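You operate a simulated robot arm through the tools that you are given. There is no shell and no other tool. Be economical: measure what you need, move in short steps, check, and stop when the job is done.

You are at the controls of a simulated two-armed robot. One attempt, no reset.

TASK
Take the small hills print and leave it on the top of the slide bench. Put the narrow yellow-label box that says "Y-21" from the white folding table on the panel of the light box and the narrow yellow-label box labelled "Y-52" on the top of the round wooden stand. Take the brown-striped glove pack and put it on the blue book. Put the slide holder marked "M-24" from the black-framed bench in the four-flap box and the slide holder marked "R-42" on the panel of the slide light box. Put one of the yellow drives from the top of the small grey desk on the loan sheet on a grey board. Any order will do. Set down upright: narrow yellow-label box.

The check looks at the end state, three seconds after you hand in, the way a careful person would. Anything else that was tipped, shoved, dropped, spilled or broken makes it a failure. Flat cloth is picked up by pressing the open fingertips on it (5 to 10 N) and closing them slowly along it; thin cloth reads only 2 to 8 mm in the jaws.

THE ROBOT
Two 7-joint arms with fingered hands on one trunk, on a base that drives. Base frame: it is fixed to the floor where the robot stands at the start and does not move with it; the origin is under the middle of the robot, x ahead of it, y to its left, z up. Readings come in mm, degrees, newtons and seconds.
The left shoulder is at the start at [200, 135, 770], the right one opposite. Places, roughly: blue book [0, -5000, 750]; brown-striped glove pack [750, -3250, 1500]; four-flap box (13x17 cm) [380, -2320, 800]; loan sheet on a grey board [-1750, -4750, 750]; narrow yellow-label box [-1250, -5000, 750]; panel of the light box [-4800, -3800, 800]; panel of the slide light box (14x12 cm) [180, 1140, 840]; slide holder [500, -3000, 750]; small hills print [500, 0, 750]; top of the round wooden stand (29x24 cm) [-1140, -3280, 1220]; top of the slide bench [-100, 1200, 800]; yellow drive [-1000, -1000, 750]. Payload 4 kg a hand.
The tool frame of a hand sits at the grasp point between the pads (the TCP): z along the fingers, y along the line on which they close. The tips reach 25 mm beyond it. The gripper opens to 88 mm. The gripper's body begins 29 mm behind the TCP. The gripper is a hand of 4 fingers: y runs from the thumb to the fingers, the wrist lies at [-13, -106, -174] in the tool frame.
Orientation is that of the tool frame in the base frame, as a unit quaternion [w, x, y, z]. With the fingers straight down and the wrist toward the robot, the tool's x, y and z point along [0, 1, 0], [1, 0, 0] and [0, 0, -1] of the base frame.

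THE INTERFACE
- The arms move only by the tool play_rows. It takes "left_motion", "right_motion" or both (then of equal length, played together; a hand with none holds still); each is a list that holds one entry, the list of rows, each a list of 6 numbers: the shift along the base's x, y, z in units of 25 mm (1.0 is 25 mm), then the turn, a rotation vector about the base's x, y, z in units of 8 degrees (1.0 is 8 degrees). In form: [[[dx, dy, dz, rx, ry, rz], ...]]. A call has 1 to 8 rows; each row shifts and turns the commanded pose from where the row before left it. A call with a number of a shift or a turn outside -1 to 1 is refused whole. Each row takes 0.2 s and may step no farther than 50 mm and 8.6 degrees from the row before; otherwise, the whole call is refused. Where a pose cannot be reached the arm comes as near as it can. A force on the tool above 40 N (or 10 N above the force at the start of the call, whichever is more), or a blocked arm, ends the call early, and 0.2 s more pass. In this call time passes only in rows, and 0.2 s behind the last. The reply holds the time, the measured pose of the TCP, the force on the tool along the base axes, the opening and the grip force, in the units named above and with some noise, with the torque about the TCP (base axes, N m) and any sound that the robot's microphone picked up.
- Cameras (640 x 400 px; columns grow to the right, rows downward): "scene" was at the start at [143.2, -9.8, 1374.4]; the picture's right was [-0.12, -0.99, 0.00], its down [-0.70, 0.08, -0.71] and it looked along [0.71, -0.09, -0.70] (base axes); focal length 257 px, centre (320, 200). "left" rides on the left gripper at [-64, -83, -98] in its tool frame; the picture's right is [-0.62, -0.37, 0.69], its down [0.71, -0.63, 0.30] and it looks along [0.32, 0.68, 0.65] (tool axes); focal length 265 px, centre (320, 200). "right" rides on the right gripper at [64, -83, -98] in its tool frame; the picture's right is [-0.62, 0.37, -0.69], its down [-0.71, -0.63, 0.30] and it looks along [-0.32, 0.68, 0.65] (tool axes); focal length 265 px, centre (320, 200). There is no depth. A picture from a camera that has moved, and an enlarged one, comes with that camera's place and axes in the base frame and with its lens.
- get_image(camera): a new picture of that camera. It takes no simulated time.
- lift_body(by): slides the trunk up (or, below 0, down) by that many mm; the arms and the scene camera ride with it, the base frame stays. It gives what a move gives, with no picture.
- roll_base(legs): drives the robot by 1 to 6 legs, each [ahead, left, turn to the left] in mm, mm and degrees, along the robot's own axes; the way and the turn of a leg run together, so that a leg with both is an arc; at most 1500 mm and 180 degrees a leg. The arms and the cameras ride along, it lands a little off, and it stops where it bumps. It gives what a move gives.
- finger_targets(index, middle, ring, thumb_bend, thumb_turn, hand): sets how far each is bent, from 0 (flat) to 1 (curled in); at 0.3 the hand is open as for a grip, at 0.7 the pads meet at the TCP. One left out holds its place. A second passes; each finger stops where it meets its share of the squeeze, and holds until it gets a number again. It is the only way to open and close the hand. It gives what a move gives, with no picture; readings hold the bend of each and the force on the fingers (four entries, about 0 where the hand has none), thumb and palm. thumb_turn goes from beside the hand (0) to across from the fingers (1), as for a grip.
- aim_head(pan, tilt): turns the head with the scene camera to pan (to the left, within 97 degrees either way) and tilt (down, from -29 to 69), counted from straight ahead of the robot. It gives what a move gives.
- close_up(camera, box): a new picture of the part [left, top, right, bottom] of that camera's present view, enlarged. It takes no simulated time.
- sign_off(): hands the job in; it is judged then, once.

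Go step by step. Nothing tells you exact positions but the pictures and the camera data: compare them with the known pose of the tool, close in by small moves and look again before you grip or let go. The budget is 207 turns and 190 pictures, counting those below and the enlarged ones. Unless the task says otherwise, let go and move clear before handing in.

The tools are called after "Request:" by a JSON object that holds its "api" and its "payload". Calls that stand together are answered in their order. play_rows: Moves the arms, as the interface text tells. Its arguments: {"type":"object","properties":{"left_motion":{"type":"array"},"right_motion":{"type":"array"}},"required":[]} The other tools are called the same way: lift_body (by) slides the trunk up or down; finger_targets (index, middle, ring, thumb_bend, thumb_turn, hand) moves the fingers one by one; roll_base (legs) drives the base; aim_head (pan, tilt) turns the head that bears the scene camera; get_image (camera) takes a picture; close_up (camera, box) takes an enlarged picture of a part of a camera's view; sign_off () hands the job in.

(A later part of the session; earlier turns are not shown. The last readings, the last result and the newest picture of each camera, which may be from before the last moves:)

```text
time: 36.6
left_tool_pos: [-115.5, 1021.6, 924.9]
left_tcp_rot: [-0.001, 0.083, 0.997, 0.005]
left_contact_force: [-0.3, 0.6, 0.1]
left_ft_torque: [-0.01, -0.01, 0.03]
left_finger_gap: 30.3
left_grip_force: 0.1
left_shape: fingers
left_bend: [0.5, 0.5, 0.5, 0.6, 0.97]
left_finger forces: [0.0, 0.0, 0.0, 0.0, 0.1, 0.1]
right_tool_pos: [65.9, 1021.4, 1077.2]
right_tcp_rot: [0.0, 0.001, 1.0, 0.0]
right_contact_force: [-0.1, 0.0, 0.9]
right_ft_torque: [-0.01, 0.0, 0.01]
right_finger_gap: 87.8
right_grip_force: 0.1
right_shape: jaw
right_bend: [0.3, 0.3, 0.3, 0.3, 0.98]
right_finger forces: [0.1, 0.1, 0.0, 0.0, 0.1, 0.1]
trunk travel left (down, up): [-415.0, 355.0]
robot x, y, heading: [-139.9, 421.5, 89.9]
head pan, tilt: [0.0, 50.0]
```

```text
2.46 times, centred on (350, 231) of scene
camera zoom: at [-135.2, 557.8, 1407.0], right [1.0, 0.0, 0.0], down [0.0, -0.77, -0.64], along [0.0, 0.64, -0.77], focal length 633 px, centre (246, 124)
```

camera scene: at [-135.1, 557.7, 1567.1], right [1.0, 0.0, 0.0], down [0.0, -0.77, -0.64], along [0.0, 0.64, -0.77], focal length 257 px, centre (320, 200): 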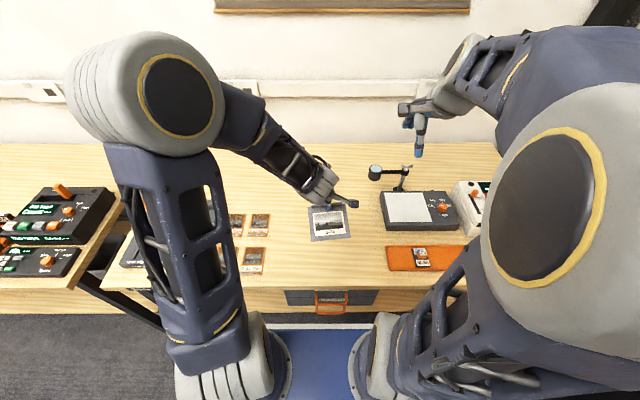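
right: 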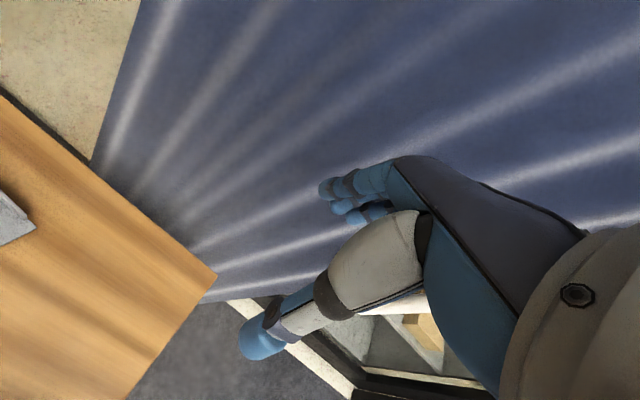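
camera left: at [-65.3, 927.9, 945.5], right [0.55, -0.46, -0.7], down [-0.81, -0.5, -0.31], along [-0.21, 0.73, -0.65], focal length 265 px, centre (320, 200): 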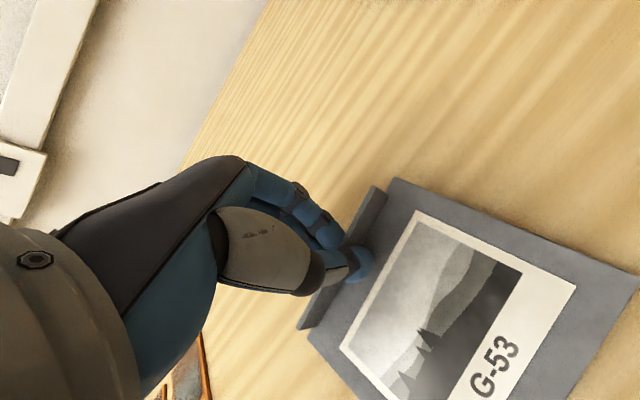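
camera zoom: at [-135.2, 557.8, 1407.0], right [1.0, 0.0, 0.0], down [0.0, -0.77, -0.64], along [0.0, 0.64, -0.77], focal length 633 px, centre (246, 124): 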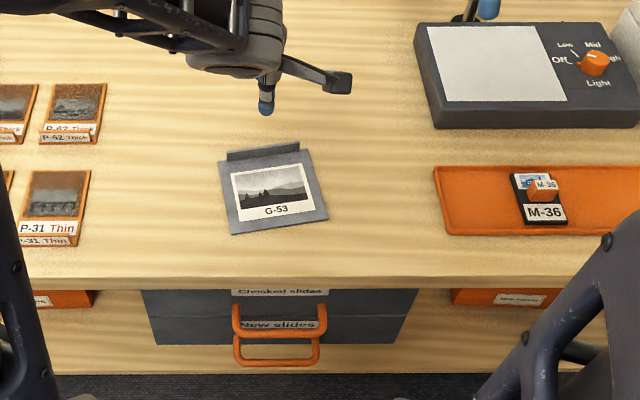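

The print is lying clear on the slide bench. Next I'll drive to the black-framed bench to find the slide holders and the four-flap box, with the arms raised.

Request:
{"api": "lift_body", "payload": {"by": 250}}

Request:
{"api": "roll_base", "payload": {"legs": [[-421, 160, 0], [0, 0, -90], [0, -1430, 0], [0, -1430, 0]]}}

Request:
{"api": "aim_head", "payload": {"pan": 0, "tilt": 40}}

Request:
{"api": "get_image", "payload": {"camera": "scene"}}

```text
time: 39.2
left_tool_pos: [-117.2, 1022.5, 1173.7]
left_tcp_rot: [-0.001, 0.081, 0.997, 0.006]
left_contact_force: [-0.2, -0.6, 0.7]
left_ft_torque: [0.02, 0.0, 0.01]
left_finger_gap: 30.4
left_grip_force: 0.1
left_shape: fingers
left_bend: [0.5, 0.5, 0.5, 0.6, 0.97]
left_finger forces: [0.0, 0.1, 0.0, 0.1, 0.0, 0.0]
right_tool_pos: [66.1, 1021.2, 1327.7]
right_tcp_rot: [0.0, 0.001, 1.0, 0.0]
right_contact_force: [0.3, 0.2, 0.2]
right_ft_torque: [-0.01, 0.01, 0.02]
right_finger_gap: 87.5
right_grip_force: 0.0
right_shape: jaw
right_bend: [0.3, 0.3, 0.3, 0.3, 0.98]
right_finger forces: [0.1, 0.0, 0.0, 0.0, 0.1, 0.1]
trunk travel left (down, up): [-665.0, 105.0]
robot x, y, heading: [-139.2, 422.8, 89.9]
head pan, tilt: [0.0, 50.0]
```

```text
time: 59.2
left_tool_pos: [301.0, -2887.9, 1173.5]
left_tcp_rot: [0.003, 0.762, 0.648, 0.005]
left_contact_force: [0.4, -0.6, -0.2]
left_ft_torque: [0.04, -0.03, 0.03]
left_finger_gap: 30.5
left_grip_force: 0.1
left_shape: fingers
left_bend: [0.5, 0.5, 0.5, 0.6, 0.97]
left_finger forces: [0.1, 0.0, 0.0, 0.1, 0.0, 0.1]
right_tool_pos: [300.5, -3069.1, 1327.9]
right_tcp_rot: [0.0, 0.708, 0.707, 0.001]
right_contact_force: [0.3, -0.4, 0.1]
right_ft_torque: [0.01, 0.01, 0.0]
right_finger_gap: 87.4
right_grip_force: 0.0
right_shape: jaw
right_bend: [0.3, 0.3, 0.3, 0.3, 0.98]
right_finger forces: [0.0, 0.0, 0.1, 0.0, 0.0, 0.1]
trunk travel left (down, up): [-665.0, 105.0]
robot x, y, heading: [-302.2, -2868.8, -0.1]
head pan, tilt: [0.0, 50.0]
```

```text
time: 59.9
left_tool_pos: [300.0, -2887.5, 1173.8]
left_tcp_rot: [0.004, 0.762, 0.648, 0.005]
left_contact_force: [0.3, -0.3, 0.2]
left_ft_torque: [0.01, 0.01, 0.02]
left_finger_gap: 30.4
left_grip_force: 0.1
left_shape: fingers
left_bend: [0.5, 0.5, 0.5, 0.6, 0.97]
left_finger forces: [0.0, 0.0, 0.1, 0.0, 0.1, 0.1]
right_tool_pos: [300.5, -3070.1, 1329.2]
right_tcp_rot: [0.0, 0.708, 0.706, 0.0]
right_contact_force: [1.0, -0.4, 0.2]
right_ft_torque: [0.01, 0.01, 0.02]
right_finger_gap: 87.4
right_grip_force: 0.0
right_shape: jaw
right_bend: [0.3, 0.3, 0.3, 0.3, 0.98]
right_finger forces: [0.0, 0.1, 0.1, 0.0, 0.0, 0.1]
trunk travel left (down, up): [-665.0, 105.0]
robot x, y, heading: [-297.7, -2867.0, -0.1]
head pan, tilt: [0.0, 40.0]
```

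```text
161 pictures are left
camera scene: at [-153.4, -2866.5, 1671.2], right [0.0, -1.0, 0.0], down [-0.64, 0.0, -0.77], along [0.77, 0.0, -0.64], focal length 257 px, centre (320, 200)
```

scene: 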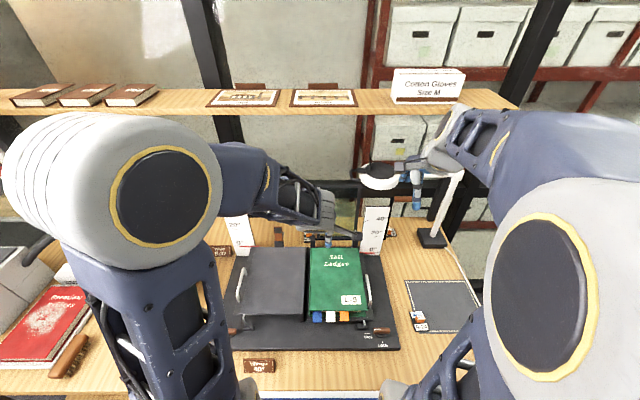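

I see the bench with a cradle and book, a shelf with two glove packs and, at right, a dark mat with small holders. I'll zoom in.

Request:
{"api": "close_up", "payload": {"camera": "scene", "box": [380, 240, 500, 345]}}

Request:
{"api": "close_up", "payload": {"camera": "scene", "box": [190, 60, 480, 120]}}

Request:
{"api": "close_up", "payload": {"camera": "scene", "box": [180, 220, 460, 395]}}

Request:
{"api": "aim_head", "payload": {"pan": 45, "tilt": 40}}

Request:
{"api": "get_image", "payload": {"camera": "scene"}}

Request:
{"api": "aim_head", "payload": {"pan": -45, "tilt": 40}}

Request:
{"api": "get_image", "payload": {"camera": "scene"}}

```text
3.81 times, centred on (440, 292) of scene
camera zoom: at [-153.4, -2866.5, 1671.2], right [0.0, -1.0, 0.0], down [-0.64, 0.0, -0.77], along [0.77, 0.0, -0.64], focal length 979 px, centre (-137, -152)
```

zoom: 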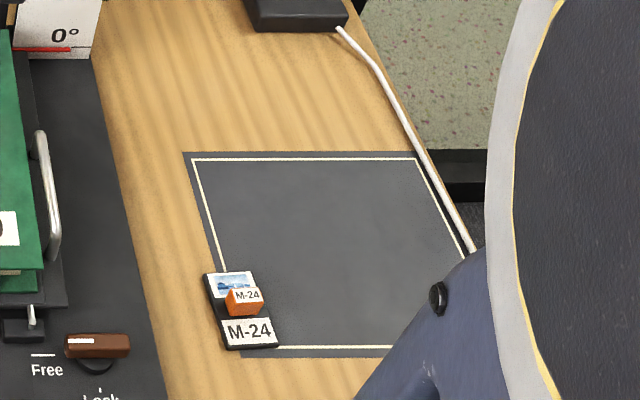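

```text
2.21 times, centred on (335, 90) of scene
camera zoom: at [-153.4, -2866.5, 1671.2], right [0.0, -1.0, 0.0], down [-0.64, 0.0, -0.77], along [0.77, 0.0, -0.64], focal length 567 px, centre (287, 443)
```

zoom: 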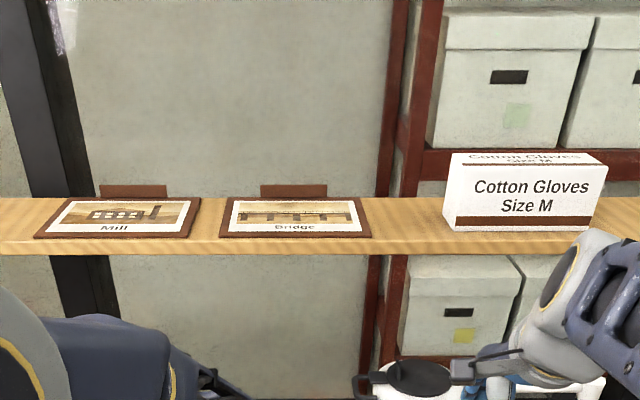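

```text
2.29 times, centred on (320, 308) of scene
camera zoom: at [-153.4, -2866.5, 1671.2], right [0.0, -1.0, 0.0], down [-0.64, 0.0, -0.77], along [0.77, 0.0, -0.64], focal length 588 px, centre (320, -46)
```

zoom: 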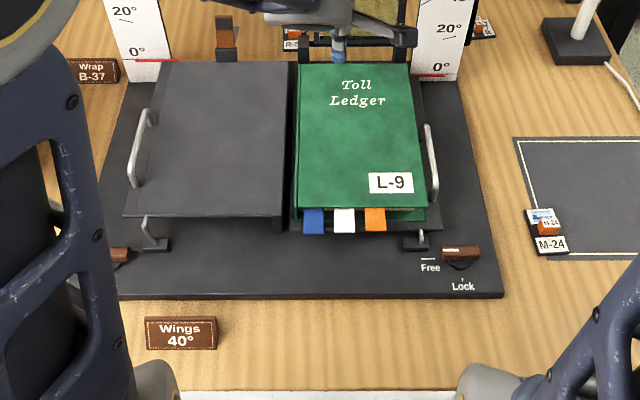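

```text
time: 61.1
left_tool_pos: [300.0, -2888.3, 1174.8]
left_tcp_rot: [0.003, 0.762, 0.648, 0.005]
left_contact_force: [0.4, -0.6, -0.2]
left_ft_torque: [-0.01, 0.0, -0.02]
left_finger_gap: 30.3
left_grip_force: 0.0
left_shape: fingers
left_bend: [0.5, 0.5, 0.5, 0.6, 0.97]
left_finger forces: [0.0, 0.0, 0.1, 0.0, 0.0, 0.0]
right_tool_pos: [300.2, -3069.3, 1328.0]
right_tcp_rot: [0.0, 0.707, 0.707, 0.0]
right_contact_force: [0.4, 0.2, 0.4]
right_ft_torque: [-0.01, 0.01, -0.01]
right_finger_gap: 87.6
right_grip_force: 0.1
right_shape: jaw
right_bend: [0.3, 0.3, 0.3, 0.3, 0.98]
right_finger forces: [0.1, 0.0, 0.0, 0.0, 0.0, 0.0]
trunk travel left (down, up): [-665.0, 105.0]
robot x, y, heading: [-301.1, -2863.1, -0.4]
head pan, tilt: [45.0, 40.0]
```

```text
157 pictures are left
camera scene: at [-178.2, -2806.4, 1671.2], right [0.71, -0.71, 0.0], down [-0.46, -0.45, -0.77], along [0.54, 0.54, -0.64], focal length 257 px, centre (320, 200)
```

scene: 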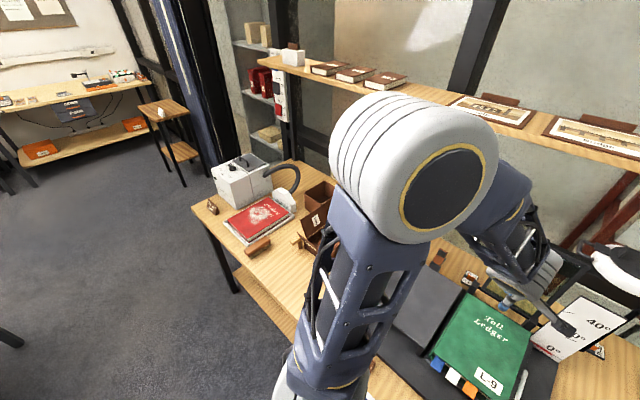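

```text
time: 62.7
left_tool_pos: [299.5, -2888.7, 1174.9]
left_tcp_rot: [0.003, 0.762, 0.647, 0.004]
left_contact_force: [0.4, 0.1, 0.5]
left_ft_torque: [-0.03, 0.0, 0.01]
left_finger_gap: 30.3
left_grip_force: 0.0
left_shape: fingers
left_bend: [0.5, 0.5, 0.5, 0.6, 0.97]
left_finger forces: [0.0, 0.0, 0.1, 0.0, 0.1, 0.1]
right_tool_pos: [300.0, -3069.2, 1328.2]
right_tcp_rot: [0.0, 0.708, 0.706, 0.001]
right_contact_force: [0.3, 0.2, -0.7]
right_ft_torque: [0.01, -0.01, -0.02]
right_finger_gap: 87.6
right_grip_force: 0.0
right_shape: jaw
right_bend: [0.3, 0.3, 0.3, 0.3, 0.98]
right_finger forces: [0.1, 0.0, 0.0, 0.1, 0.0, 0.1]
trunk travel left (down, up): [-665.0, 105.0]
robot x, y, heading: [-297.2, -2869.1, -0.1]
head pan, tilt: [-45.0, 40.0]
```

```text
156 pictures are left
camera scene: at [-178.4, -2926.5, 1671.2], right [-0.71, -0.71, 0.0], down [-0.45, 0.46, -0.77], along [0.54, -0.54, -0.64], focal length 257 px, centre (320, 200)
```

scene: 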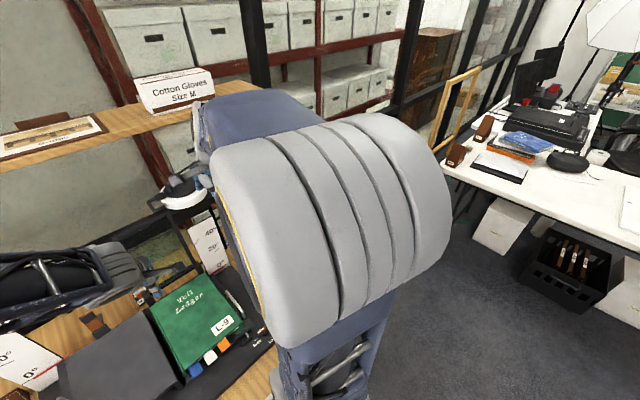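

The glove pack is the white box with a brown stripe on the shelf, and M-24 sits on the mat. Small tagged items stand behind the cradle; I'll zoom there for R-42, and find the four-flap box at left.

Request:
{"api": "close_up", "payload": {"camera": "scene", "box": [120, 240, 290, 346]}}

Request:
{"api": "aim_head", "payload": {"pan": 10, "tilt": 40}}

Request:
{"api": "close_up", "payload": {"camera": "scene", "box": [220, 210, 460, 360]}}

Request:
{"api": "aim_head", "payload": {"pan": 55, "tilt": 45}}

Request:
{"api": "close_up", "payload": {"camera": "scene", "box": [200, 120, 460, 283]}}

```text
3.76 times, centred on (205, 293) of scene
camera zoom: at [-178.4, -2926.5, 1671.2], right [-0.71, -0.71, 0.0], down [-0.45, 0.46, -0.77], along [0.54, -0.54, -0.64], focal length 968 px, centre (753, -150)
```

zoom: 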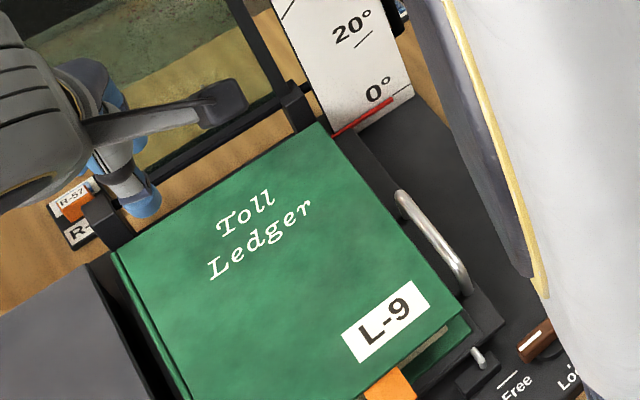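

```text
time: 64.0
left_tool_pos: [299.9, -2887.1, 1174.1]
left_tcp_rot: [0.003, 0.762, 0.648, 0.004]
left_contact_force: [-0.3, -0.5, -0.6]
left_ft_torque: [-0.02, 0.02, 0.0]
left_finger_gap: 30.5
left_grip_force: 0.0
left_shape: fingers
left_bend: [0.5, 0.5, 0.5, 0.6, 0.97]
left_finger forces: [0.0, 0.0, 0.0, 0.1, 0.0, 0.1]
right_tool_pos: [300.2, -3069.6, 1328.2]
right_tcp_rot: [0.0, 0.707, 0.707, 0.0]
right_contact_force: [0.5, 0.1, -0.2]
right_ft_torque: [0.0, 0.02, 0.01]
right_finger_gap: 87.5
right_grip_force: 0.2
right_shape: jaw
right_bend: [0.3, 0.3, 0.3, 0.3, 0.98]
right_finger forces: [0.0, 0.0, 0.0, 0.1, 0.0, 0.1]
trunk travel left (down, up): [-665.0, 105.0]
robot x, y, heading: [-304.6, -2864.5, -0.3]
head pan, tilt: [10.0, 40.0]
```

```text
2.67 times, centred on (340, 285) of scene
camera zoom: at [-154.7, -2851.8, 1671.2], right [0.17, -0.99, 0.0], down [-0.63, -0.11, -0.77], along [0.75, 0.13, -0.64], focal length 686 px, centre (267, -27)
```

zoom: 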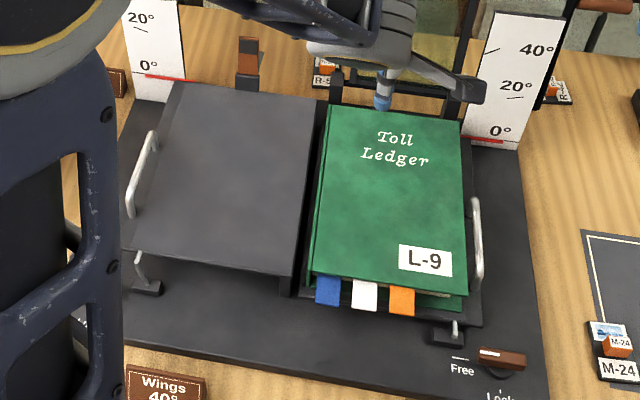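

```text
time: 65.1
left_tool_pos: [300.7, -2888.6, 1173.3]
left_tcp_rot: [0.003, 0.762, 0.647, 0.004]
left_contact_force: [0.9, -0.3, 0.0]
left_ft_torque: [0.04, -0.01, -0.01]
left_finger_gap: 30.4
left_grip_force: 0.0
left_shape: fingers
left_bend: [0.5, 0.5, 0.5, 0.6, 0.97]
left_finger forces: [0.0, 0.0, 0.0, 0.0, 0.1, 0.1]
right_tool_pos: [299.6, -3071.2, 1329.1]
right_tcp_rot: [0.0, 0.708, 0.706, 0.0]
right_contact_force: [0.7, 0.1, 0.0]
right_ft_torque: [0.02, 0.0, 0.0]
right_finger_gap: 87.7
right_grip_force: 0.0
right_shape: jaw
right_bend: [0.3, 0.3, 0.3, 0.3, 0.98]
right_finger forces: [0.0, 0.1, 0.1, 0.1, 0.1, 0.1]
trunk travel left (down, up): [-665.0, 105.0]
robot x, y, heading: [-302.3, -2863.7, 0.0]
head pan, tilt: [55.0, 45.0]
```

```text
2.45 times, centred on (330, 202) of scene
camera zoom: at [-191.6, -2799.8, 1664.0], right [0.82, -0.58, 0.0], down [-0.41, -0.58, -0.71], along [0.41, 0.58, -0.71], focal length 631 px, centre (296, 196)
```

zoom: 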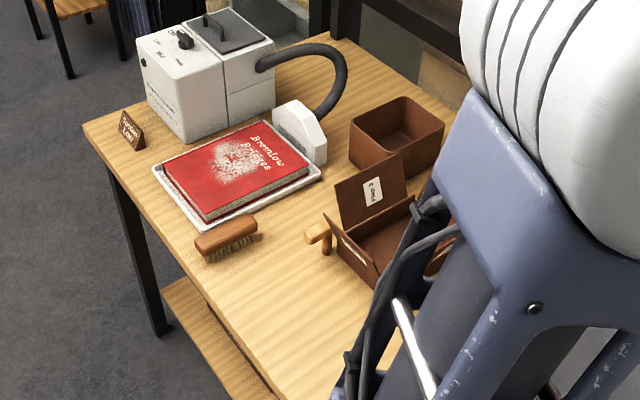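

The box with open flaps is at left on the bench. One tagged holder behind the scale board at right may be R-42; I'll zoom on it.

Request:
{"api": "aim_head", "payload": {"pan": -5, "tilt": 42}}

Request:
{"api": "close_up", "payload": {"camera": "scene", "box": [330, 195, 450, 270]}}

Request:
{"api": "close_up", "payload": {"camera": "scene", "box": [210, 190, 330, 265]}}

```text
time: 66.4
left_tool_pos: [299.7, -2889.1, 1174.5]
left_tcp_rot: [0.003, 0.763, 0.647, 0.004]
left_contact_force: [0.9, -0.1, 0.6]
left_ft_torque: [-0.01, 0.02, -0.01]
left_finger_gap: 30.4
left_grip_force: 0.1
left_shape: fingers
left_bend: [0.5, 0.5, 0.5, 0.6, 0.97]
left_finger forces: [0.1, 0.0, 0.0, 0.0, 0.1, 0.0]
right_tool_pos: [299.1, -3069.2, 1327.4]
right_tcp_rot: [0.0, 0.708, 0.706, -0.001]
right_contact_force: [-0.6, -0.5, -0.2]
right_ft_torque: [0.03, 0.02, -0.02]
right_finger_gap: 87.3
right_grip_force: 0.1
right_shape: jaw
right_bend: [0.3, 0.3, 0.3, 0.3, 0.98]
right_finger forces: [0.2, 0.0, 0.0, 0.1, 0.0, 0.1]
trunk travel left (down, up): [-665.0, 105.0]
robot x, y, heading: [-300.3, -2864.8, 0.0]
head pan, tilt: [-5.0, 42.0]
```

```text
5.33 times, centred on (390, 232) of scene
camera zoom: at [-155.1, -2873.7, 1668.3], right [-0.09, -1.0, 0.0], down [-0.67, 0.06, -0.74], along [0.74, -0.07, -0.67], focal length 1371 px, centre (-53, 27)
```

zoom: 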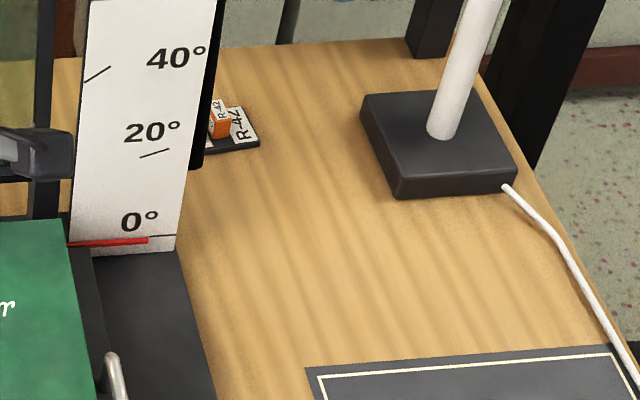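

```text
5.33 times, centred on (270, 228) of scene
camera zoom: at [-155.1, -2873.7, 1668.3], right [-0.09, -1.0, 0.0], down [-0.67, 0.06, -0.74], along [0.74, -0.07, -0.67], focal length 1371 px, centre (587, 53)
```

zoom: 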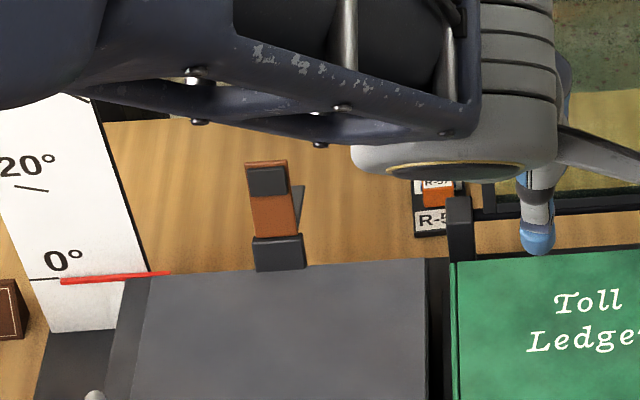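

R-42 stands behind the scale board near (675, -3205); M-24 is near (270, -3210). I'll do M-24 with the right hand first: shift the base, raise the left hand and lower the right.

Request:
{"api": "roll_base", "payload": {"legs": [[-25, -140, 0]]}}

Request:
{"api": "play_rows", "payload": {"left_motion": [[[0, 0.5, 1, 0, 0, 0], [0, 0.5, 1, 0, 0, 0], [0, 0.5, 1, 0, 0, 0], [0, 0.5, 1, 0, 0, 0], [0, 0.5, 1, 0, 0, 0], [0, 0.5, 1, 0, 0, 0], [0, 0.5, 1, 0, 0, 0], [0, 0.5, 1, 0, 0, 0]]], "right_motion": [[[0, 0, -1, 0, 0, 0], [0, 0, -1, 0, 0, 0], [0, 0, -1, 0, 0, 0], [0, 0, -1, 0, 0, 0], [0, 0, -1, 0, 0, 0], [0, 0, -1, 0, 0, 0], [0, 0, -1, 0, 0, 0], [0, 0, -1, 0, 0, 0]]]}}

Request:
{"api": "lift_body", "payload": {"by": -220}}

Request:
{"api": "get_image", "payload": {"camera": "right"}}

Request:
{"api": "get_image", "payload": {"camera": "scene"}}

```text
time: 67.7
left_tool_pos: [274.8, -3028.3, 1173.6]
left_tcp_rot: [0.004, 0.762, 0.648, 0.003]
left_contact_force: [-0.2, 0.4, -0.1]
left_ft_torque: [-0.01, 0.0, 0.02]
left_finger_gap: 30.3
left_grip_force: 0.1
left_shape: fingers
left_bend: [0.5, 0.5, 0.5, 0.6, 0.97]
left_finger forces: [0.1, 0.1, 0.0, 0.0, 0.0, 0.0]
right_tool_pos: [274.7, -3208.5, 1328.2]
right_tcp_rot: [0.0, 0.707, 0.707, 0.0]
right_contact_force: [-0.6, -0.5, 0.2]
right_ft_torque: [0.0, -0.01, 0.0]
right_finger_gap: 87.5
right_grip_force: 0.2
right_shape: jaw
right_bend: [0.3, 0.3, 0.3, 0.3, 0.98]
right_finger forces: [0.0, 0.0, 0.0, 0.0, 0.0, 0.0]
trunk travel left (down, up): [-665.0, 105.0]
robot x, y, heading: [-327.9, -3005.3, 0.1]
head pan, tilt: [-5.0, 42.0]
```

```text
time: 69.5
left_tool_pos: [273.6, -2928.0, 1375.0]
left_tcp_rot: [0.004, 0.762, 0.648, 0.003]
left_contact_force: [-1.1, 0.0, -0.2]
left_ft_torque: [-0.02, 0.03, 0.01]
left_finger_gap: 30.3
left_grip_force: 0.0
left_shape: fingers
left_bend: [0.5, 0.5, 0.5, 0.6, 0.97]
left_finger forces: [0.1, 0.0, 0.0, 0.0, 0.0, 0.0]
right_tool_pos: [274.9, -3209.0, 1126.9]
right_tcp_rot: [0.0, 0.707, 0.707, 0.0]
right_contact_force: [0.4, -0.3, 0.3]
right_ft_torque: [0.03, 0.01, 0.0]
right_finger_gap: 87.5
right_grip_force: 0.1
right_shape: jaw
right_bend: [0.3, 0.3, 0.3, 0.3, 0.98]
right_finger forces: [0.0, 0.0, 0.0, 0.0, 0.1, 0.0]
trunk travel left (down, up): [-665.0, 105.0]
robot x, y, heading: [-324.2, -3007.9, 0.0]
head pan, tilt: [-5.0, 42.0]
```

```text
time: 71.8
left_tool_pos: [273.4, -2927.5, 1153.7]
left_tcp_rot: [0.004, 0.762, 0.648, 0.005]
left_contact_force: [0.4, 0.1, -0.2]
left_ft_torque: [0.01, -0.01, 0.02]
left_finger_gap: 30.2
left_grip_force: 0.1
left_shape: fingers
left_bend: [0.5, 0.5, 0.5, 0.6, 0.97]
left_finger forces: [0.0, 0.0, 0.0, 0.0, 0.0, 0.0]
right_tool_pos: [274.1, -3210.2, 908.1]
right_tcp_rot: [0.0, 0.707, 0.707, 0.001]
right_contact_force: [0.5, 0.5, 0.0]
right_ft_torque: [0.01, -0.03, -0.02]
right_finger_gap: 87.9
right_grip_force: 0.0
right_shape: jaw
right_bend: [0.3, 0.3, 0.3, 0.3, 0.98]
right_finger forces: [0.0, 0.0, 0.0, 0.0, 0.1, 0.1]
trunk travel left (down, up): [-445.0, 325.0]
robot x, y, heading: [-324.9, -3006.3, 0.3]
head pan, tilt: [-5.0, 42.0]
```

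```text
150 pictures are left
camera right: at [191.1, -3146.2, 1006.7], right [0.37, -0.62, 0.69], down [-0.63, -0.71, -0.3], along [0.68, -0.32, -0.65], focal length 265 px, centre (320, 200)
```

right: 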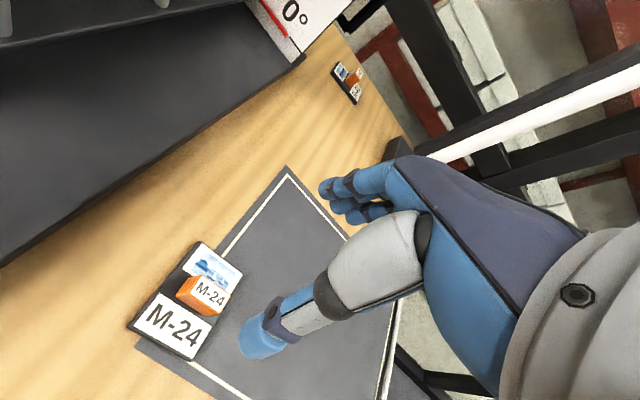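

```text
149 pictures are left
camera scene: at [-180.6, -3013.9, 1448.3], right [-0.09, -1.0, 0.0], down [-0.67, 0.06, -0.74], along [0.74, -0.07, -0.67], focal length 257 px, centre (320, 200)
```

scene: 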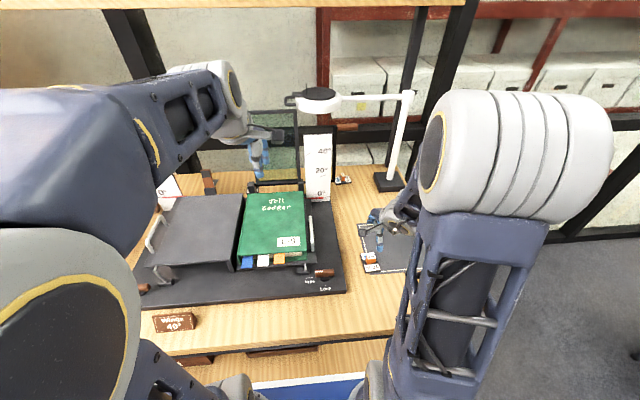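

The knob of M-24 is near (263, -3210), top about 785. I'll lower the right hand above it and re-check.

Request:
{"api": "play_rows", "payload": {"right_motion": [[[-0.2, 0, -0.9, 0, 0, 0], [-0.2, 0, -0.9, 0, 0, 0], [0, 0, -0.9, 0, 0, 0], [0, 0, -0.5, 0, 0, 0]]]}}

Request:
{"api": "get_image", "payload": {"camera": "right"}}

Request:
{"api": "close_up", "payload": {"camera": "scene", "box": [340, 200, 440, 280]}}

```text
time: 72.8
left_tool_pos: [273.9, -2927.4, 1155.0]
left_tcp_rot: [0.004, 0.761, 0.648, 0.004]
left_contact_force: [0.3, 0.4, 0.5]
left_ft_torque: [0.0, -0.03, 0.01]
left_finger_gap: 30.2
left_grip_force: 0.1
left_shape: fingers
left_bend: [0.5, 0.5, 0.5, 0.6, 0.97]
left_finger forces: [0.0, 0.0, 0.1, 0.0, 0.0, 0.1]
right_tool_pos: [264.0, -3211.1, 828.0]
right_tcp_rot: [0.0, 0.708, 0.707, 0.0]
right_contact_force: [0.3, -0.5, 2.2]
right_ft_torque: [0.0, 0.15, 0.01]
right_finger_gap: 87.5
right_grip_force: 0.1
right_shape: jaw
right_bend: [0.3, 0.3, 0.3, 0.29, 0.98]
right_finger forces: [0.1, 0.1, 0.1, 0.0, 2.8, 0.0]
trunk travel left (down, up): [-445.0, 325.0]
robot x, y, heading: [-323.2, -3005.7, -0.1]
head pan, tilt: [-5.0, 42.0]
```

```text
148 pictures are left
camera right: at [181.0, -3146.4, 927.6], right [0.37, -0.62, 0.69], down [-0.63, -0.71, -0.31], along [0.68, -0.32, -0.65], focal length 265 px, centre (320, 200)
```

right: 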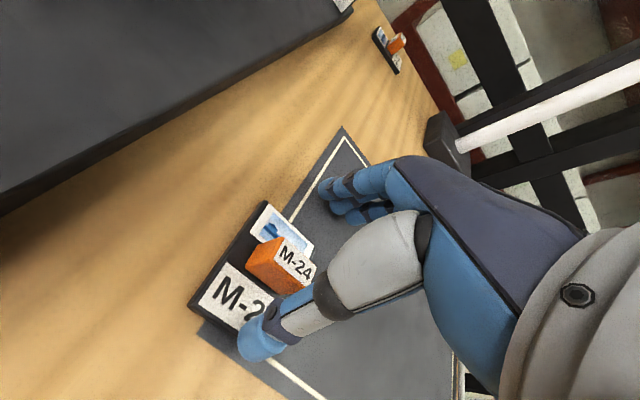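

```text
5.00 times, centred on (390, 240) of scene
camera zoom: at [-180.7, -3013.9, 1448.4], right [-0.09, -1.0, 0.0], down [-0.67, 0.06, -0.74], along [0.74, -0.07, -0.67], focal length 1285 px, centre (-30, 0)
```

zoom: 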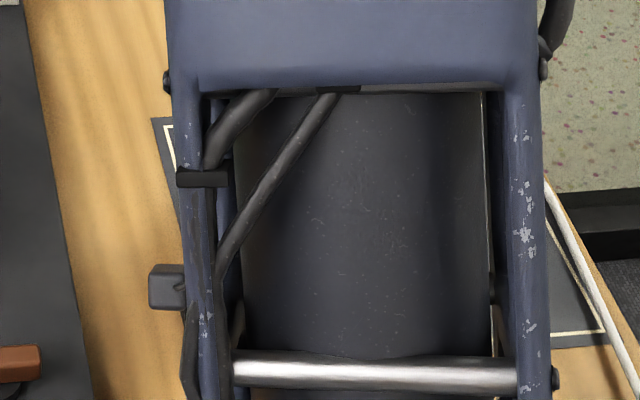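

The thumb touched the holder base at 803, so this bench is higher (about 795) and the knob is at about (242, -3196, top 835). I'll rise, re-centre and come down to 838.

Request:
{"api": "play_rows", "payload": {"right_motion": [[[0, 0, 0.9, 0, 0, 0], [-0.44, 0.3, 0.3, 0, 0, 0], [-0.44, 0.3, 0, 0, 0, 0]]]}}

Request:
{"api": "get_image", "payload": {"camera": "right"}}

```text
time: 73.6
left_tool_pos: [274.0, -2927.7, 1153.3]
left_tcp_rot: [0.003, 0.761, 0.648, 0.005]
left_contact_force: [0.1, 0.4, -1.2]
left_ft_torque: [0.03, 0.01, 0.01]
left_finger_gap: 30.3
left_grip_force: 0.0
left_shape: fingers
left_bend: [0.5, 0.5, 0.5, 0.6, 0.97]
left_finger forces: [0.1, 0.0, 0.0, 0.0, 0.0, 0.0]
right_tool_pos: [242.9, -3195.0, 858.1]
right_tcp_rot: [0.0, 0.707, 0.707, 0.0]
right_contact_force: [0.8, -0.3, -0.5]
right_ft_torque: [-0.06, 0.0, -0.03]
right_finger_gap: 87.7
right_grip_force: 0.0
right_shape: jaw
right_bend: [0.3, 0.3, 0.3, 0.3, 0.98]
right_finger forces: [0.1, 0.0, 0.0, 0.0, 0.0, 0.0]
trunk travel left (down, up): [-445.0, 325.0]
robot x, y, heading: [-327.5, -3007.6, 0.1]
head pan, tilt: [-5.0, 42.0]
```

```text
146 pictures are left
camera right: at [158.9, -3131.2, 956.8], right [0.37, -0.62, 0.69], down [-0.63, -0.71, -0.3], along [0.68, -0.32, -0.65], focal length 265 px, centre (320, 200)
```

right: 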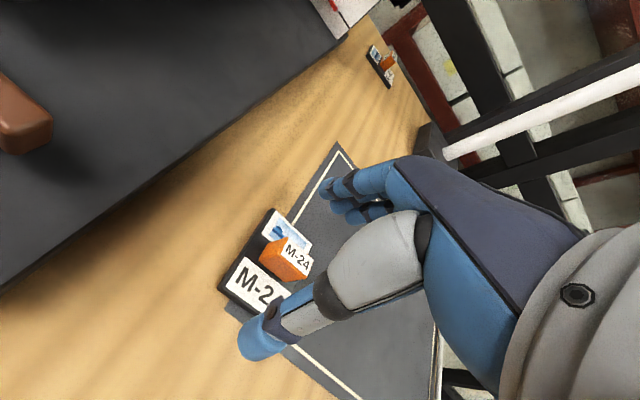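

The knob is aligned under the grasp point. I'll go down 20 mm and close.

Request:
{"api": "play_rows", "payload": {"right_motion": [[[-0.06, -0.04, -0.5, 0, 0, 0], [0, 0, -0.3, 0, 0, 0]]]}}

Request:
{"api": "finger_targets", "payload": {"hand": "right", "index": 0.75, "middle": 0.75, "ring": 0.75, "thumb_bend": 0.75}}

Request:
{"api": "get_image", "payload": {"camera": "right"}}

```text
time: 74.2
left_tool_pos: [273.3, -2927.2, 1153.6]
left_tcp_rot: [0.003, 0.761, 0.649, 0.005]
left_contact_force: [0.5, 0.1, -0.5]
left_ft_torque: [-0.01, 0.0, 0.02]
left_finger_gap: 30.2
left_grip_force: 0.1
left_shape: fingers
left_bend: [0.5, 0.5, 0.5, 0.6, 0.97]
left_finger forces: [0.0, 0.1, 0.0, 0.0, 0.0, 0.1]
right_tool_pos: [241.0, -3194.5, 838.5]
right_tcp_rot: [0.0, 0.707, 0.707, 0.0]
right_contact_force: [-0.2, -0.5, -0.1]
right_ft_torque: [-0.03, -0.07, 0.0]
right_finger_gap: 87.8
right_grip_force: 0.0
right_shape: jaw
right_bend: [0.3, 0.3, 0.3, 0.3, 0.98]
right_finger forces: [0.0, 0.0, 0.0, 0.0, 0.0, 0.0]
trunk travel left (down, up): [-445.0, 325.0]
robot x, y, heading: [-322.4, -3007.7, 0.1]
head pan, tilt: [-5.0, 42.0]
```

```text
time: 75.2
left_tool_pos: [274.2, -2927.2, 1154.7]
left_tcp_rot: [0.003, 0.761, 0.648, 0.004]
left_contact_force: [0.3, -0.1, 0.1]
left_ft_torque: [0.01, 0.01, -0.03]
left_finger_gap: 30.2
left_grip_force: 0.0
left_shape: fingers
left_bend: [0.5, 0.5, 0.5, 0.6, 0.97]
left_finger forces: [0.1, 0.0, 0.0, 0.0, 0.1, 0.0]
right_tool_pos: [241.3, -3195.9, 838.9]
right_tcp_rot: [0.0, 0.707, 0.707, 0.0]
right_contact_force: [-0.4, -0.7, 2.7]
right_ft_torque: [0.04, 0.09, 0.05]
right_finger_gap: 7.3
right_grip_force: 11.8
right_shape: fingers
right_bend: [0.73, 0.73, 0.75, 0.66, 0.96]
right_finger forces: [8.1, 4.0, 0.2, 0.0, 11.5, 0.1]
trunk travel left (down, up): [-445.0, 325.0]
robot x, y, heading: [-328.9, -3003.5, 0.0]
head pan, tilt: [-5.0, 42.0]
```

```text
145 pictures are left
camera right: at [157.4, -3132.1, 936.9], right [0.37, -0.62, 0.69], down [-0.63, -0.71, -0.3], along [0.68, -0.32, -0.65], focal length 265 px, centre (320, 200)
```

right: 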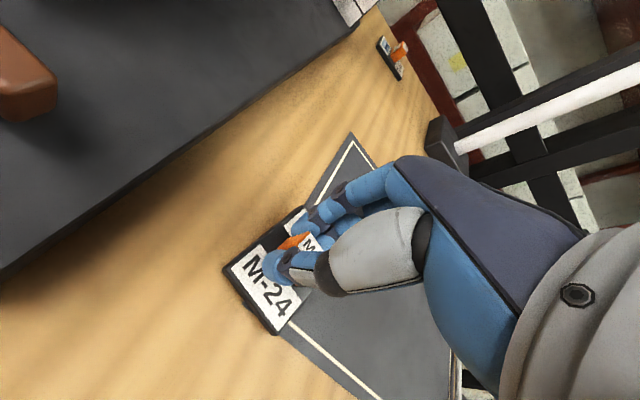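

M-24 is gripped. I'll raise and drive left along the bench to the four-flap box.

Request:
{"api": "lift_body", "payload": {"by": 260}}

Request:
{"api": "get_image", "payload": {"camera": "right"}}

Request:
{"api": "roll_base", "payload": {"legs": [[0, 840, 0]]}}

Request:
{"api": "aim_head", "payload": {"pan": 0, "tilt": 50}}

Request:
{"api": "get_image", "payload": {"camera": "scene"}}

```text
time: 77.9
left_tool_pos: [273.7, -2927.6, 1413.6]
left_tcp_rot: [0.004, 0.762, 0.648, 0.003]
left_contact_force: [-0.4, -1.6, -0.5]
left_ft_torque: [0.0, 0.02, -0.01]
left_finger_gap: 30.2
left_grip_force: 0.1
left_shape: fingers
left_bend: [0.5, 0.5, 0.5, 0.6, 0.97]
left_finger forces: [0.0, 0.0, 0.0, 0.0, 0.0, 0.0]
right_tool_pos: [240.9, -3194.9, 1097.7]
right_tcp_rot: [0.0, 0.707, 0.707, 0.0]
right_contact_force: [0.8, -0.3, -0.9]
right_ft_torque: [0.0, 0.06, 0.02]
right_finger_gap: 7.5
right_grip_force: 12.0
right_shape: fingers
right_bend: [0.73, 0.74, 0.75, 0.66, 0.95]
right_finger forces: [8.1, 3.7, 0.0, 0.0, 11.7, 0.1]
trunk travel left (down, up): [-705.0, 65.0]
robot x, y, heading: [-328.5, -3009.3, -0.1]
head pan, tilt: [-5.0, 42.0]
```

```text
144 pictures are left
camera right: at [157.4, -3132.1, 1196.8], right [0.37, -0.62, 0.69], down [-0.63, -0.71, -0.3], along [0.68, -0.32, -0.65], focal length 265 px, centre (320, 200)
```

right: 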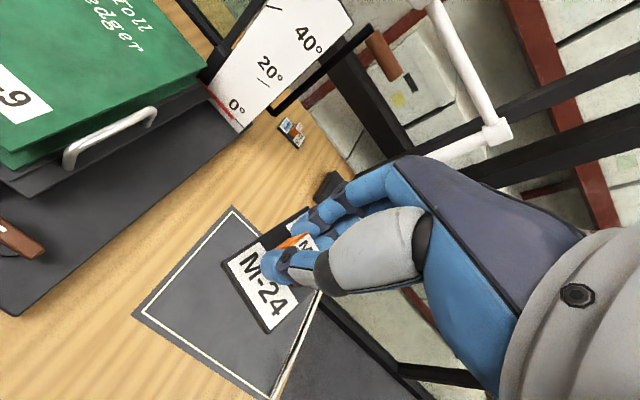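

```text
time: 82.4
left_tool_pos: [270.4, -2074.4, 1415.3]
left_tcp_rot: [0.003, 0.759, 0.651, 0.004]
left_contact_force: [0.2, 0.2, 0.1]
left_ft_torque: [0.03, 0.03, 0.01]
left_finger_gap: 30.5
left_grip_force: 0.0
left_shape: fingers
left_bend: [0.5, 0.5, 0.5, 0.6, 0.97]
left_finger forces: [0.1, 0.0, 0.0, 0.1, 0.0, 0.1]
right_tool_pos: [238.2, -2343.4, 1098.5]
right_tcp_rot: [0.0, 0.704, 0.71, -0.001]
right_contact_force: [-0.4, 0.8, -0.9]
right_ft_torque: [0.0, 0.01, 0.0]
right_finger_gap: 7.5
right_grip_force: 11.7
right_shape: fingers
right_bend: [0.73, 0.74, 0.75, 0.66, 0.95]
right_finger forces: [8.1, 3.6, 0.1, 0.1, 11.7, 0.0]
trunk travel left (down, up): [-705.0, 65.0]
robot x, y, heading: [-327.7, -2157.9, -0.0]
head pan, tilt: [-5.0, 42.0]
```

```text
time: 83.1
left_tool_pos: [270.9, -2075.0, 1413.4]
left_tcp_rot: [0.004, 0.759, 0.651, 0.003]
left_contact_force: [0.3, -0.1, 0.6]
left_ft_torque: [0.01, -0.03, -0.02]
left_finger_gap: 30.2
left_grip_force: 0.0
left_shape: fingers
left_bend: [0.5, 0.5, 0.5, 0.6, 0.97]
left_finger forces: [0.1, 0.0, 0.0, 0.0, 0.0, 0.0]
right_tool_pos: [239.8, -2342.6, 1097.3]
right_tcp_rot: [0.0, 0.705, 0.709, 0.001]
right_contact_force: [0.5, -1.0, -0.6]
right_ft_torque: [0.01, -0.01, -0.02]
right_finger_gap: 7.7
right_grip_force: 11.8
right_shape: fingers
right_bend: [0.73, 0.74, 0.75, 0.66, 0.95]
right_finger forces: [8.1, 3.6, 0.0, 0.1, 11.7, 0.1]
trunk travel left (down, up): [-705.0, 65.0]
robot x, y, heading: [-328.9, -2157.3, 0.2]
head pan, tilt: [0.0, 50.0]
```

```text
143 pictures are left
camera scene: at [-189.3, -2156.9, 1697.1], right [0.01, -1.0, 0.0], down [-0.77, 0.0, -0.64], along [0.64, 0.0, -0.77], focal length 257 px, centre (320, 200)
```

scene: 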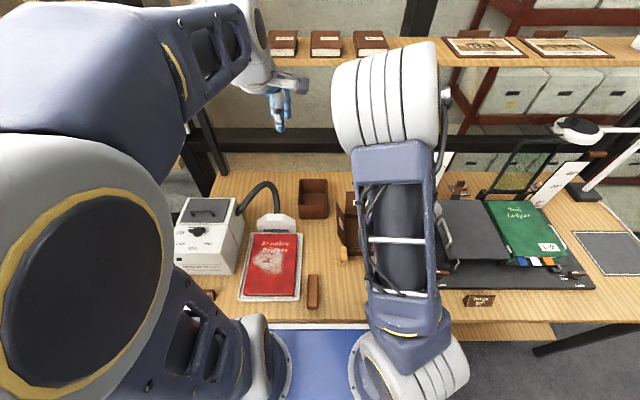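

My right arm hides the box. I'll check with the right hand's camera.

Request:
{"api": "get_image", "payload": {"camera": "right"}}

Request:
{"api": "get_image", "payload": {"camera": "left"}}

```text
142 pictures are left
camera right: at [155.7, -2280.0, 1196.8], right [0.37, -0.62, 0.69], down [-0.63, -0.72, -0.3], along [0.69, -0.32, -0.65], focal length 265 px, centre (320, 200)
```

right: 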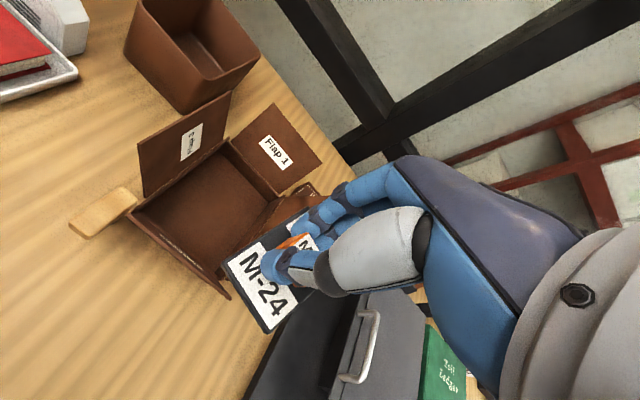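

```text
141 pictures are left
camera left: at [178.2, -2125.9, 1512.0], right [-0.45, -0.56, -0.7], down [-0.51, 0.8, -0.31], along [0.73, 0.22, -0.65], focal length 265 px, centre (320, 200)
```

left: 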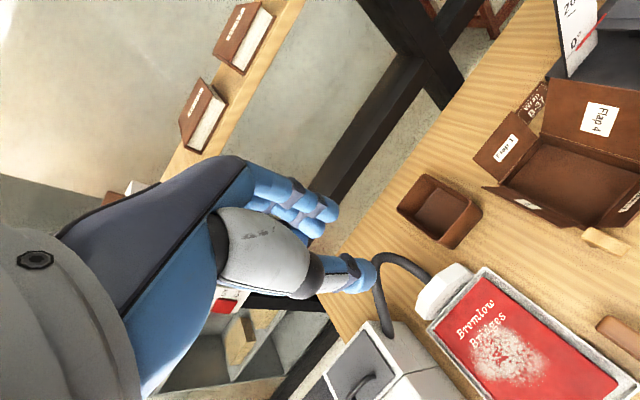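

The box's floor is centred near (362, -2317). I'll move the right hand over it and look again.

Request:
{"api": "play_rows", "payload": {"right_motion": [[[0.95, 0.2, 0, 0, 0, 0], [0.95, 0.2, 0, 0, 0, 0], [0.95, 0.2, 0, 0, 0, 0], [0.95, 0.2, 0, 0, 0, 0], [0.95, 0.2, 0, 0, 0, 0]]]}}

Request:
{"api": "lift_body", "payload": {"by": -80}}

Request:
{"api": "get_image", "payload": {"camera": "right"}}

Request:
{"api": "get_image", "payload": {"camera": "scene"}}

Request:
{"api": "close_up", "payload": {"camera": "left", "box": [440, 60, 640, 260]}}

```text
time: 84.3
left_tool_pos: [271.9, -2074.8, 1414.1]
left_tcp_rot: [0.003, 0.759, 0.651, 0.004]
left_contact_force: [0.0, -0.2, -0.1]
left_ft_torque: [0.0, -0.02, 0.01]
left_finger_gap: 30.2
left_grip_force: 0.0
left_shape: fingers
left_bend: [0.5, 0.5, 0.5, 0.6, 0.97]
left_finger forces: [0.1, 0.1, 0.0, 0.0, 0.0, 0.0]
right_tool_pos: [358.4, -2318.9, 1098.8]
right_tcp_rot: [0.0, 0.705, 0.709, -0.001]
right_contact_force: [-0.8, -0.7, -0.2]
right_ft_torque: [0.0, -0.04, -0.01]
right_finger_gap: 7.5
right_grip_force: 12.0
right_shape: fingers
right_bend: [0.73, 0.74, 0.75, 0.66, 0.95]
right_finger forces: [8.2, 3.6, 0.0, 0.0, 11.8, 0.0]
trunk travel left (down, up): [-705.0, 65.0]
robot x, y, heading: [-332.5, -2157.8, 0.4]
head pan, tilt: [0.0, 50.0]
```

```text
time: 85.5
left_tool_pos: [271.4, -2074.9, 1334.1]
left_tcp_rot: [0.005, 0.76, 0.65, 0.003]
left_contact_force: [0.8, -0.4, -0.6]
left_ft_torque: [0.01, -0.03, -0.02]
left_finger_gap: 30.4
left_grip_force: 0.1
left_shape: fingers
left_bend: [0.5, 0.5, 0.5, 0.6, 0.97]
left_finger forces: [0.0, 0.0, 0.0, 0.0, 0.0, 0.0]
right_tool_pos: [357.3, -2319.1, 1018.0]
right_tcp_rot: [-0.001, 0.704, 0.71, 0.0]
right_contact_force: [-0.9, 1.1, -1.1]
right_ft_torque: [-0.04, -0.04, 0.02]
right_finger_gap: 7.3
right_grip_force: 11.7
right_shape: fingers
right_bend: [0.73, 0.74, 0.75, 0.66, 0.95]
right_finger forces: [8.1, 3.6, 0.0, 0.1, 11.7, 0.1]
trunk travel left (down, up): [-625.0, 145.0]
robot x, y, heading: [-328.5, -2160.0, 0.6]
head pan, tilt: [0.0, 50.0]
```

```text
140 pictures are left
camera right: at [274.1, -2255.8, 1117.2], right [0.37, -0.62, 0.69], down [-0.63, -0.72, -0.3], along [0.69, -0.32, -0.65], focal length 265 px, centre (320, 200)
```

right: 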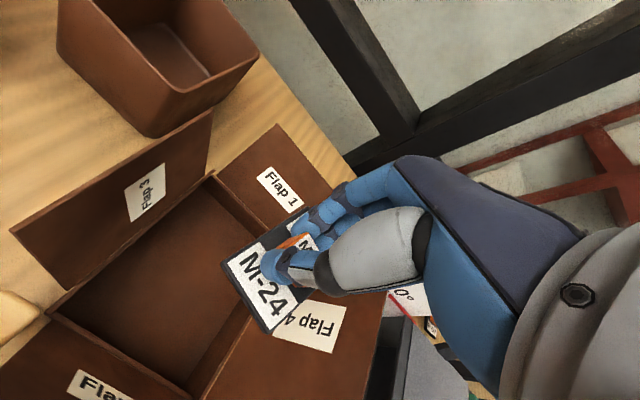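

```text
139 pictures are left
camera scene: at [-189.3, -2156.9, 1617.1], right [0.01, -1.0, 0.0], down [-0.77, 0.0, -0.64], along [0.64, 0.0, -0.77], focal length 257 px, centre (320, 200)
```

scene: 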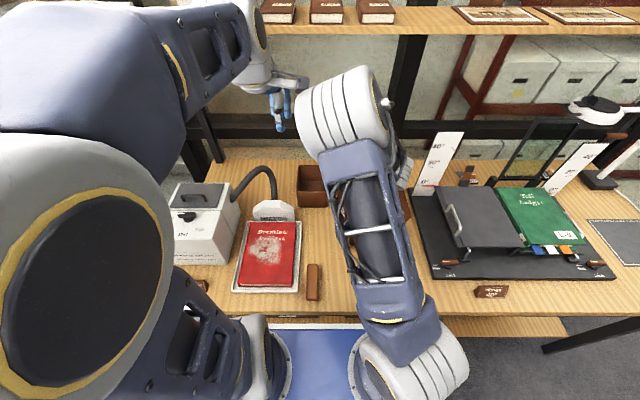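

```text
2.00 times, centred on (540, 160) of left
camera zoom: at [178.2, -2125.9, 1432.0], right [-0.45, -0.56, -0.7], down [-0.51, 0.8, -0.31], along [0.73, 0.22, -0.65], focal length 531 px, centre (-120, 280)
```

zoom: 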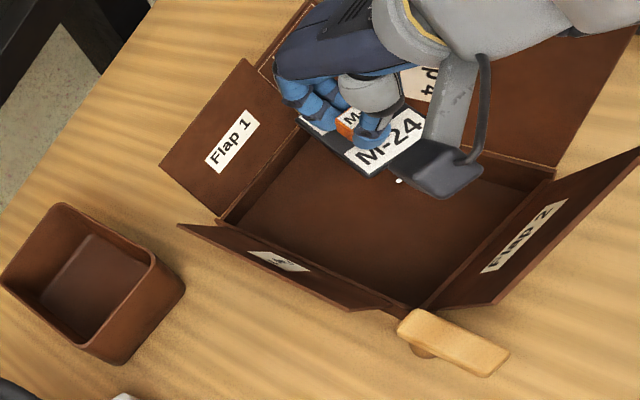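

The box floor centre refines to (365, -2333). I'll shift 14 mm right, lower most of the way and look.

Request:
{"api": "play_rows", "payload": {"right_motion": [[[0, -0.56, 0, 0, 0, 0]]]}}

Request:
{"api": "lift_body", "payload": {"by": -130}}

Request:
{"api": "get_image", "payload": {"camera": "right"}}

Request:
{"api": "close_up", "payload": {"camera": "left", "box": [440, 60, 640, 260]}}

```text
time: 85.9
left_tool_pos: [270.9, -2075.1, 1332.7]
left_tcp_rot: [0.004, 0.759, 0.651, 0.003]
left_contact_force: [0.7, 0.2, -0.7]
left_ft_torque: [-0.02, 0.02, 0.02]
left_finger_gap: 30.1
left_grip_force: 0.1
left_shape: fingers
left_bend: [0.5, 0.5, 0.5, 0.6, 0.97]
left_finger forces: [0.0, 0.0, 0.1, 0.0, 0.1, 0.1]
right_tool_pos: [357.0, -2332.7, 1018.4]
right_tcp_rot: [0.001, 0.704, 0.71, -0.001]
right_contact_force: [-0.2, 0.4, -0.9]
right_ft_torque: [-0.02, 0.01, -0.02]
right_finger_gap: 7.4
right_grip_force: 12.1
right_shape: fingers
right_bend: [0.73, 0.74, 0.75, 0.66, 0.95]
right_finger forces: [8.1, 3.6, 0.0, 0.0, 11.7, 0.0]
trunk travel left (down, up): [-625.0, 145.0]
robot x, y, heading: [-328.8, -2155.2, 0.3]
head pan, tilt: [0.0, 50.0]
```

```text
time: 87.5
left_tool_pos: [270.8, -2075.0, 1202.4]
left_tcp_rot: [0.004, 0.759, 0.651, 0.004]
left_contact_force: [0.2, -0.6, 0.6]
left_ft_torque: [-0.01, -0.01, 0.03]
left_finger_gap: 30.2
left_grip_force: 0.1
left_shape: fingers
left_bend: [0.5, 0.5, 0.5, 0.6, 0.97]
left_finger forces: [0.0, 0.1, 0.1, 0.1, 0.1, 0.1]
right_tool_pos: [357.0, -2333.5, 888.2]
right_tcp_rot: [0.0, 0.704, 0.71, 0.0]
right_contact_force: [0.3, -0.8, -0.1]
right_ft_torque: [-0.01, -0.04, -0.03]
right_finger_gap: 7.6
right_grip_force: 12.0
right_shape: fingers
right_bend: [0.73, 0.74, 0.75, 0.66, 0.95]
right_finger forces: [8.1, 3.5, 0.0, 0.0, 11.8, 0.1]
trunk travel left (down, up): [-495.0, 275.0]
robot x, y, heading: [-332.3, -2159.1, 0.2]
head pan, tilt: [0.0, 50.0]
```

```text
137 pictures are left
camera right: at [273.7, -2270.3, 987.1], right [0.37, -0.62, 0.69], down [-0.63, -0.72, -0.3], along [0.69, -0.32, -0.65], focal length 265 px, centre (320, 200)
```

right: 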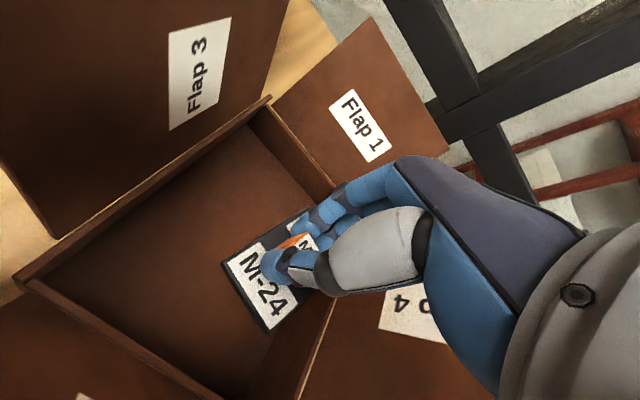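

```text
2.00 times, centred on (540, 160) of left
camera zoom: at [178.2, -2125.9, 1302.0], right [-0.45, -0.56, -0.7], down [-0.51, 0.8, -0.31], along [0.73, 0.22, -0.65], focal length 531 px, centre (-120, 280)
```

zoom: 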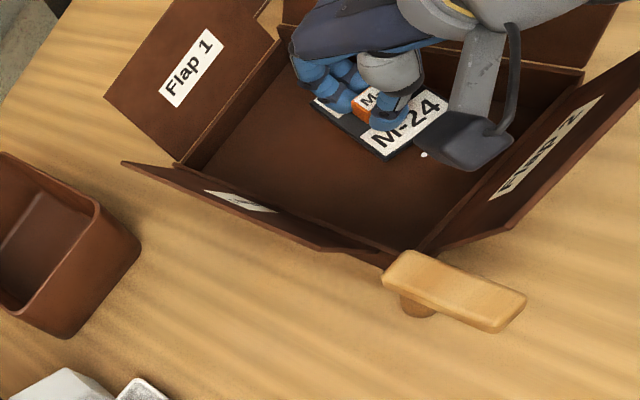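

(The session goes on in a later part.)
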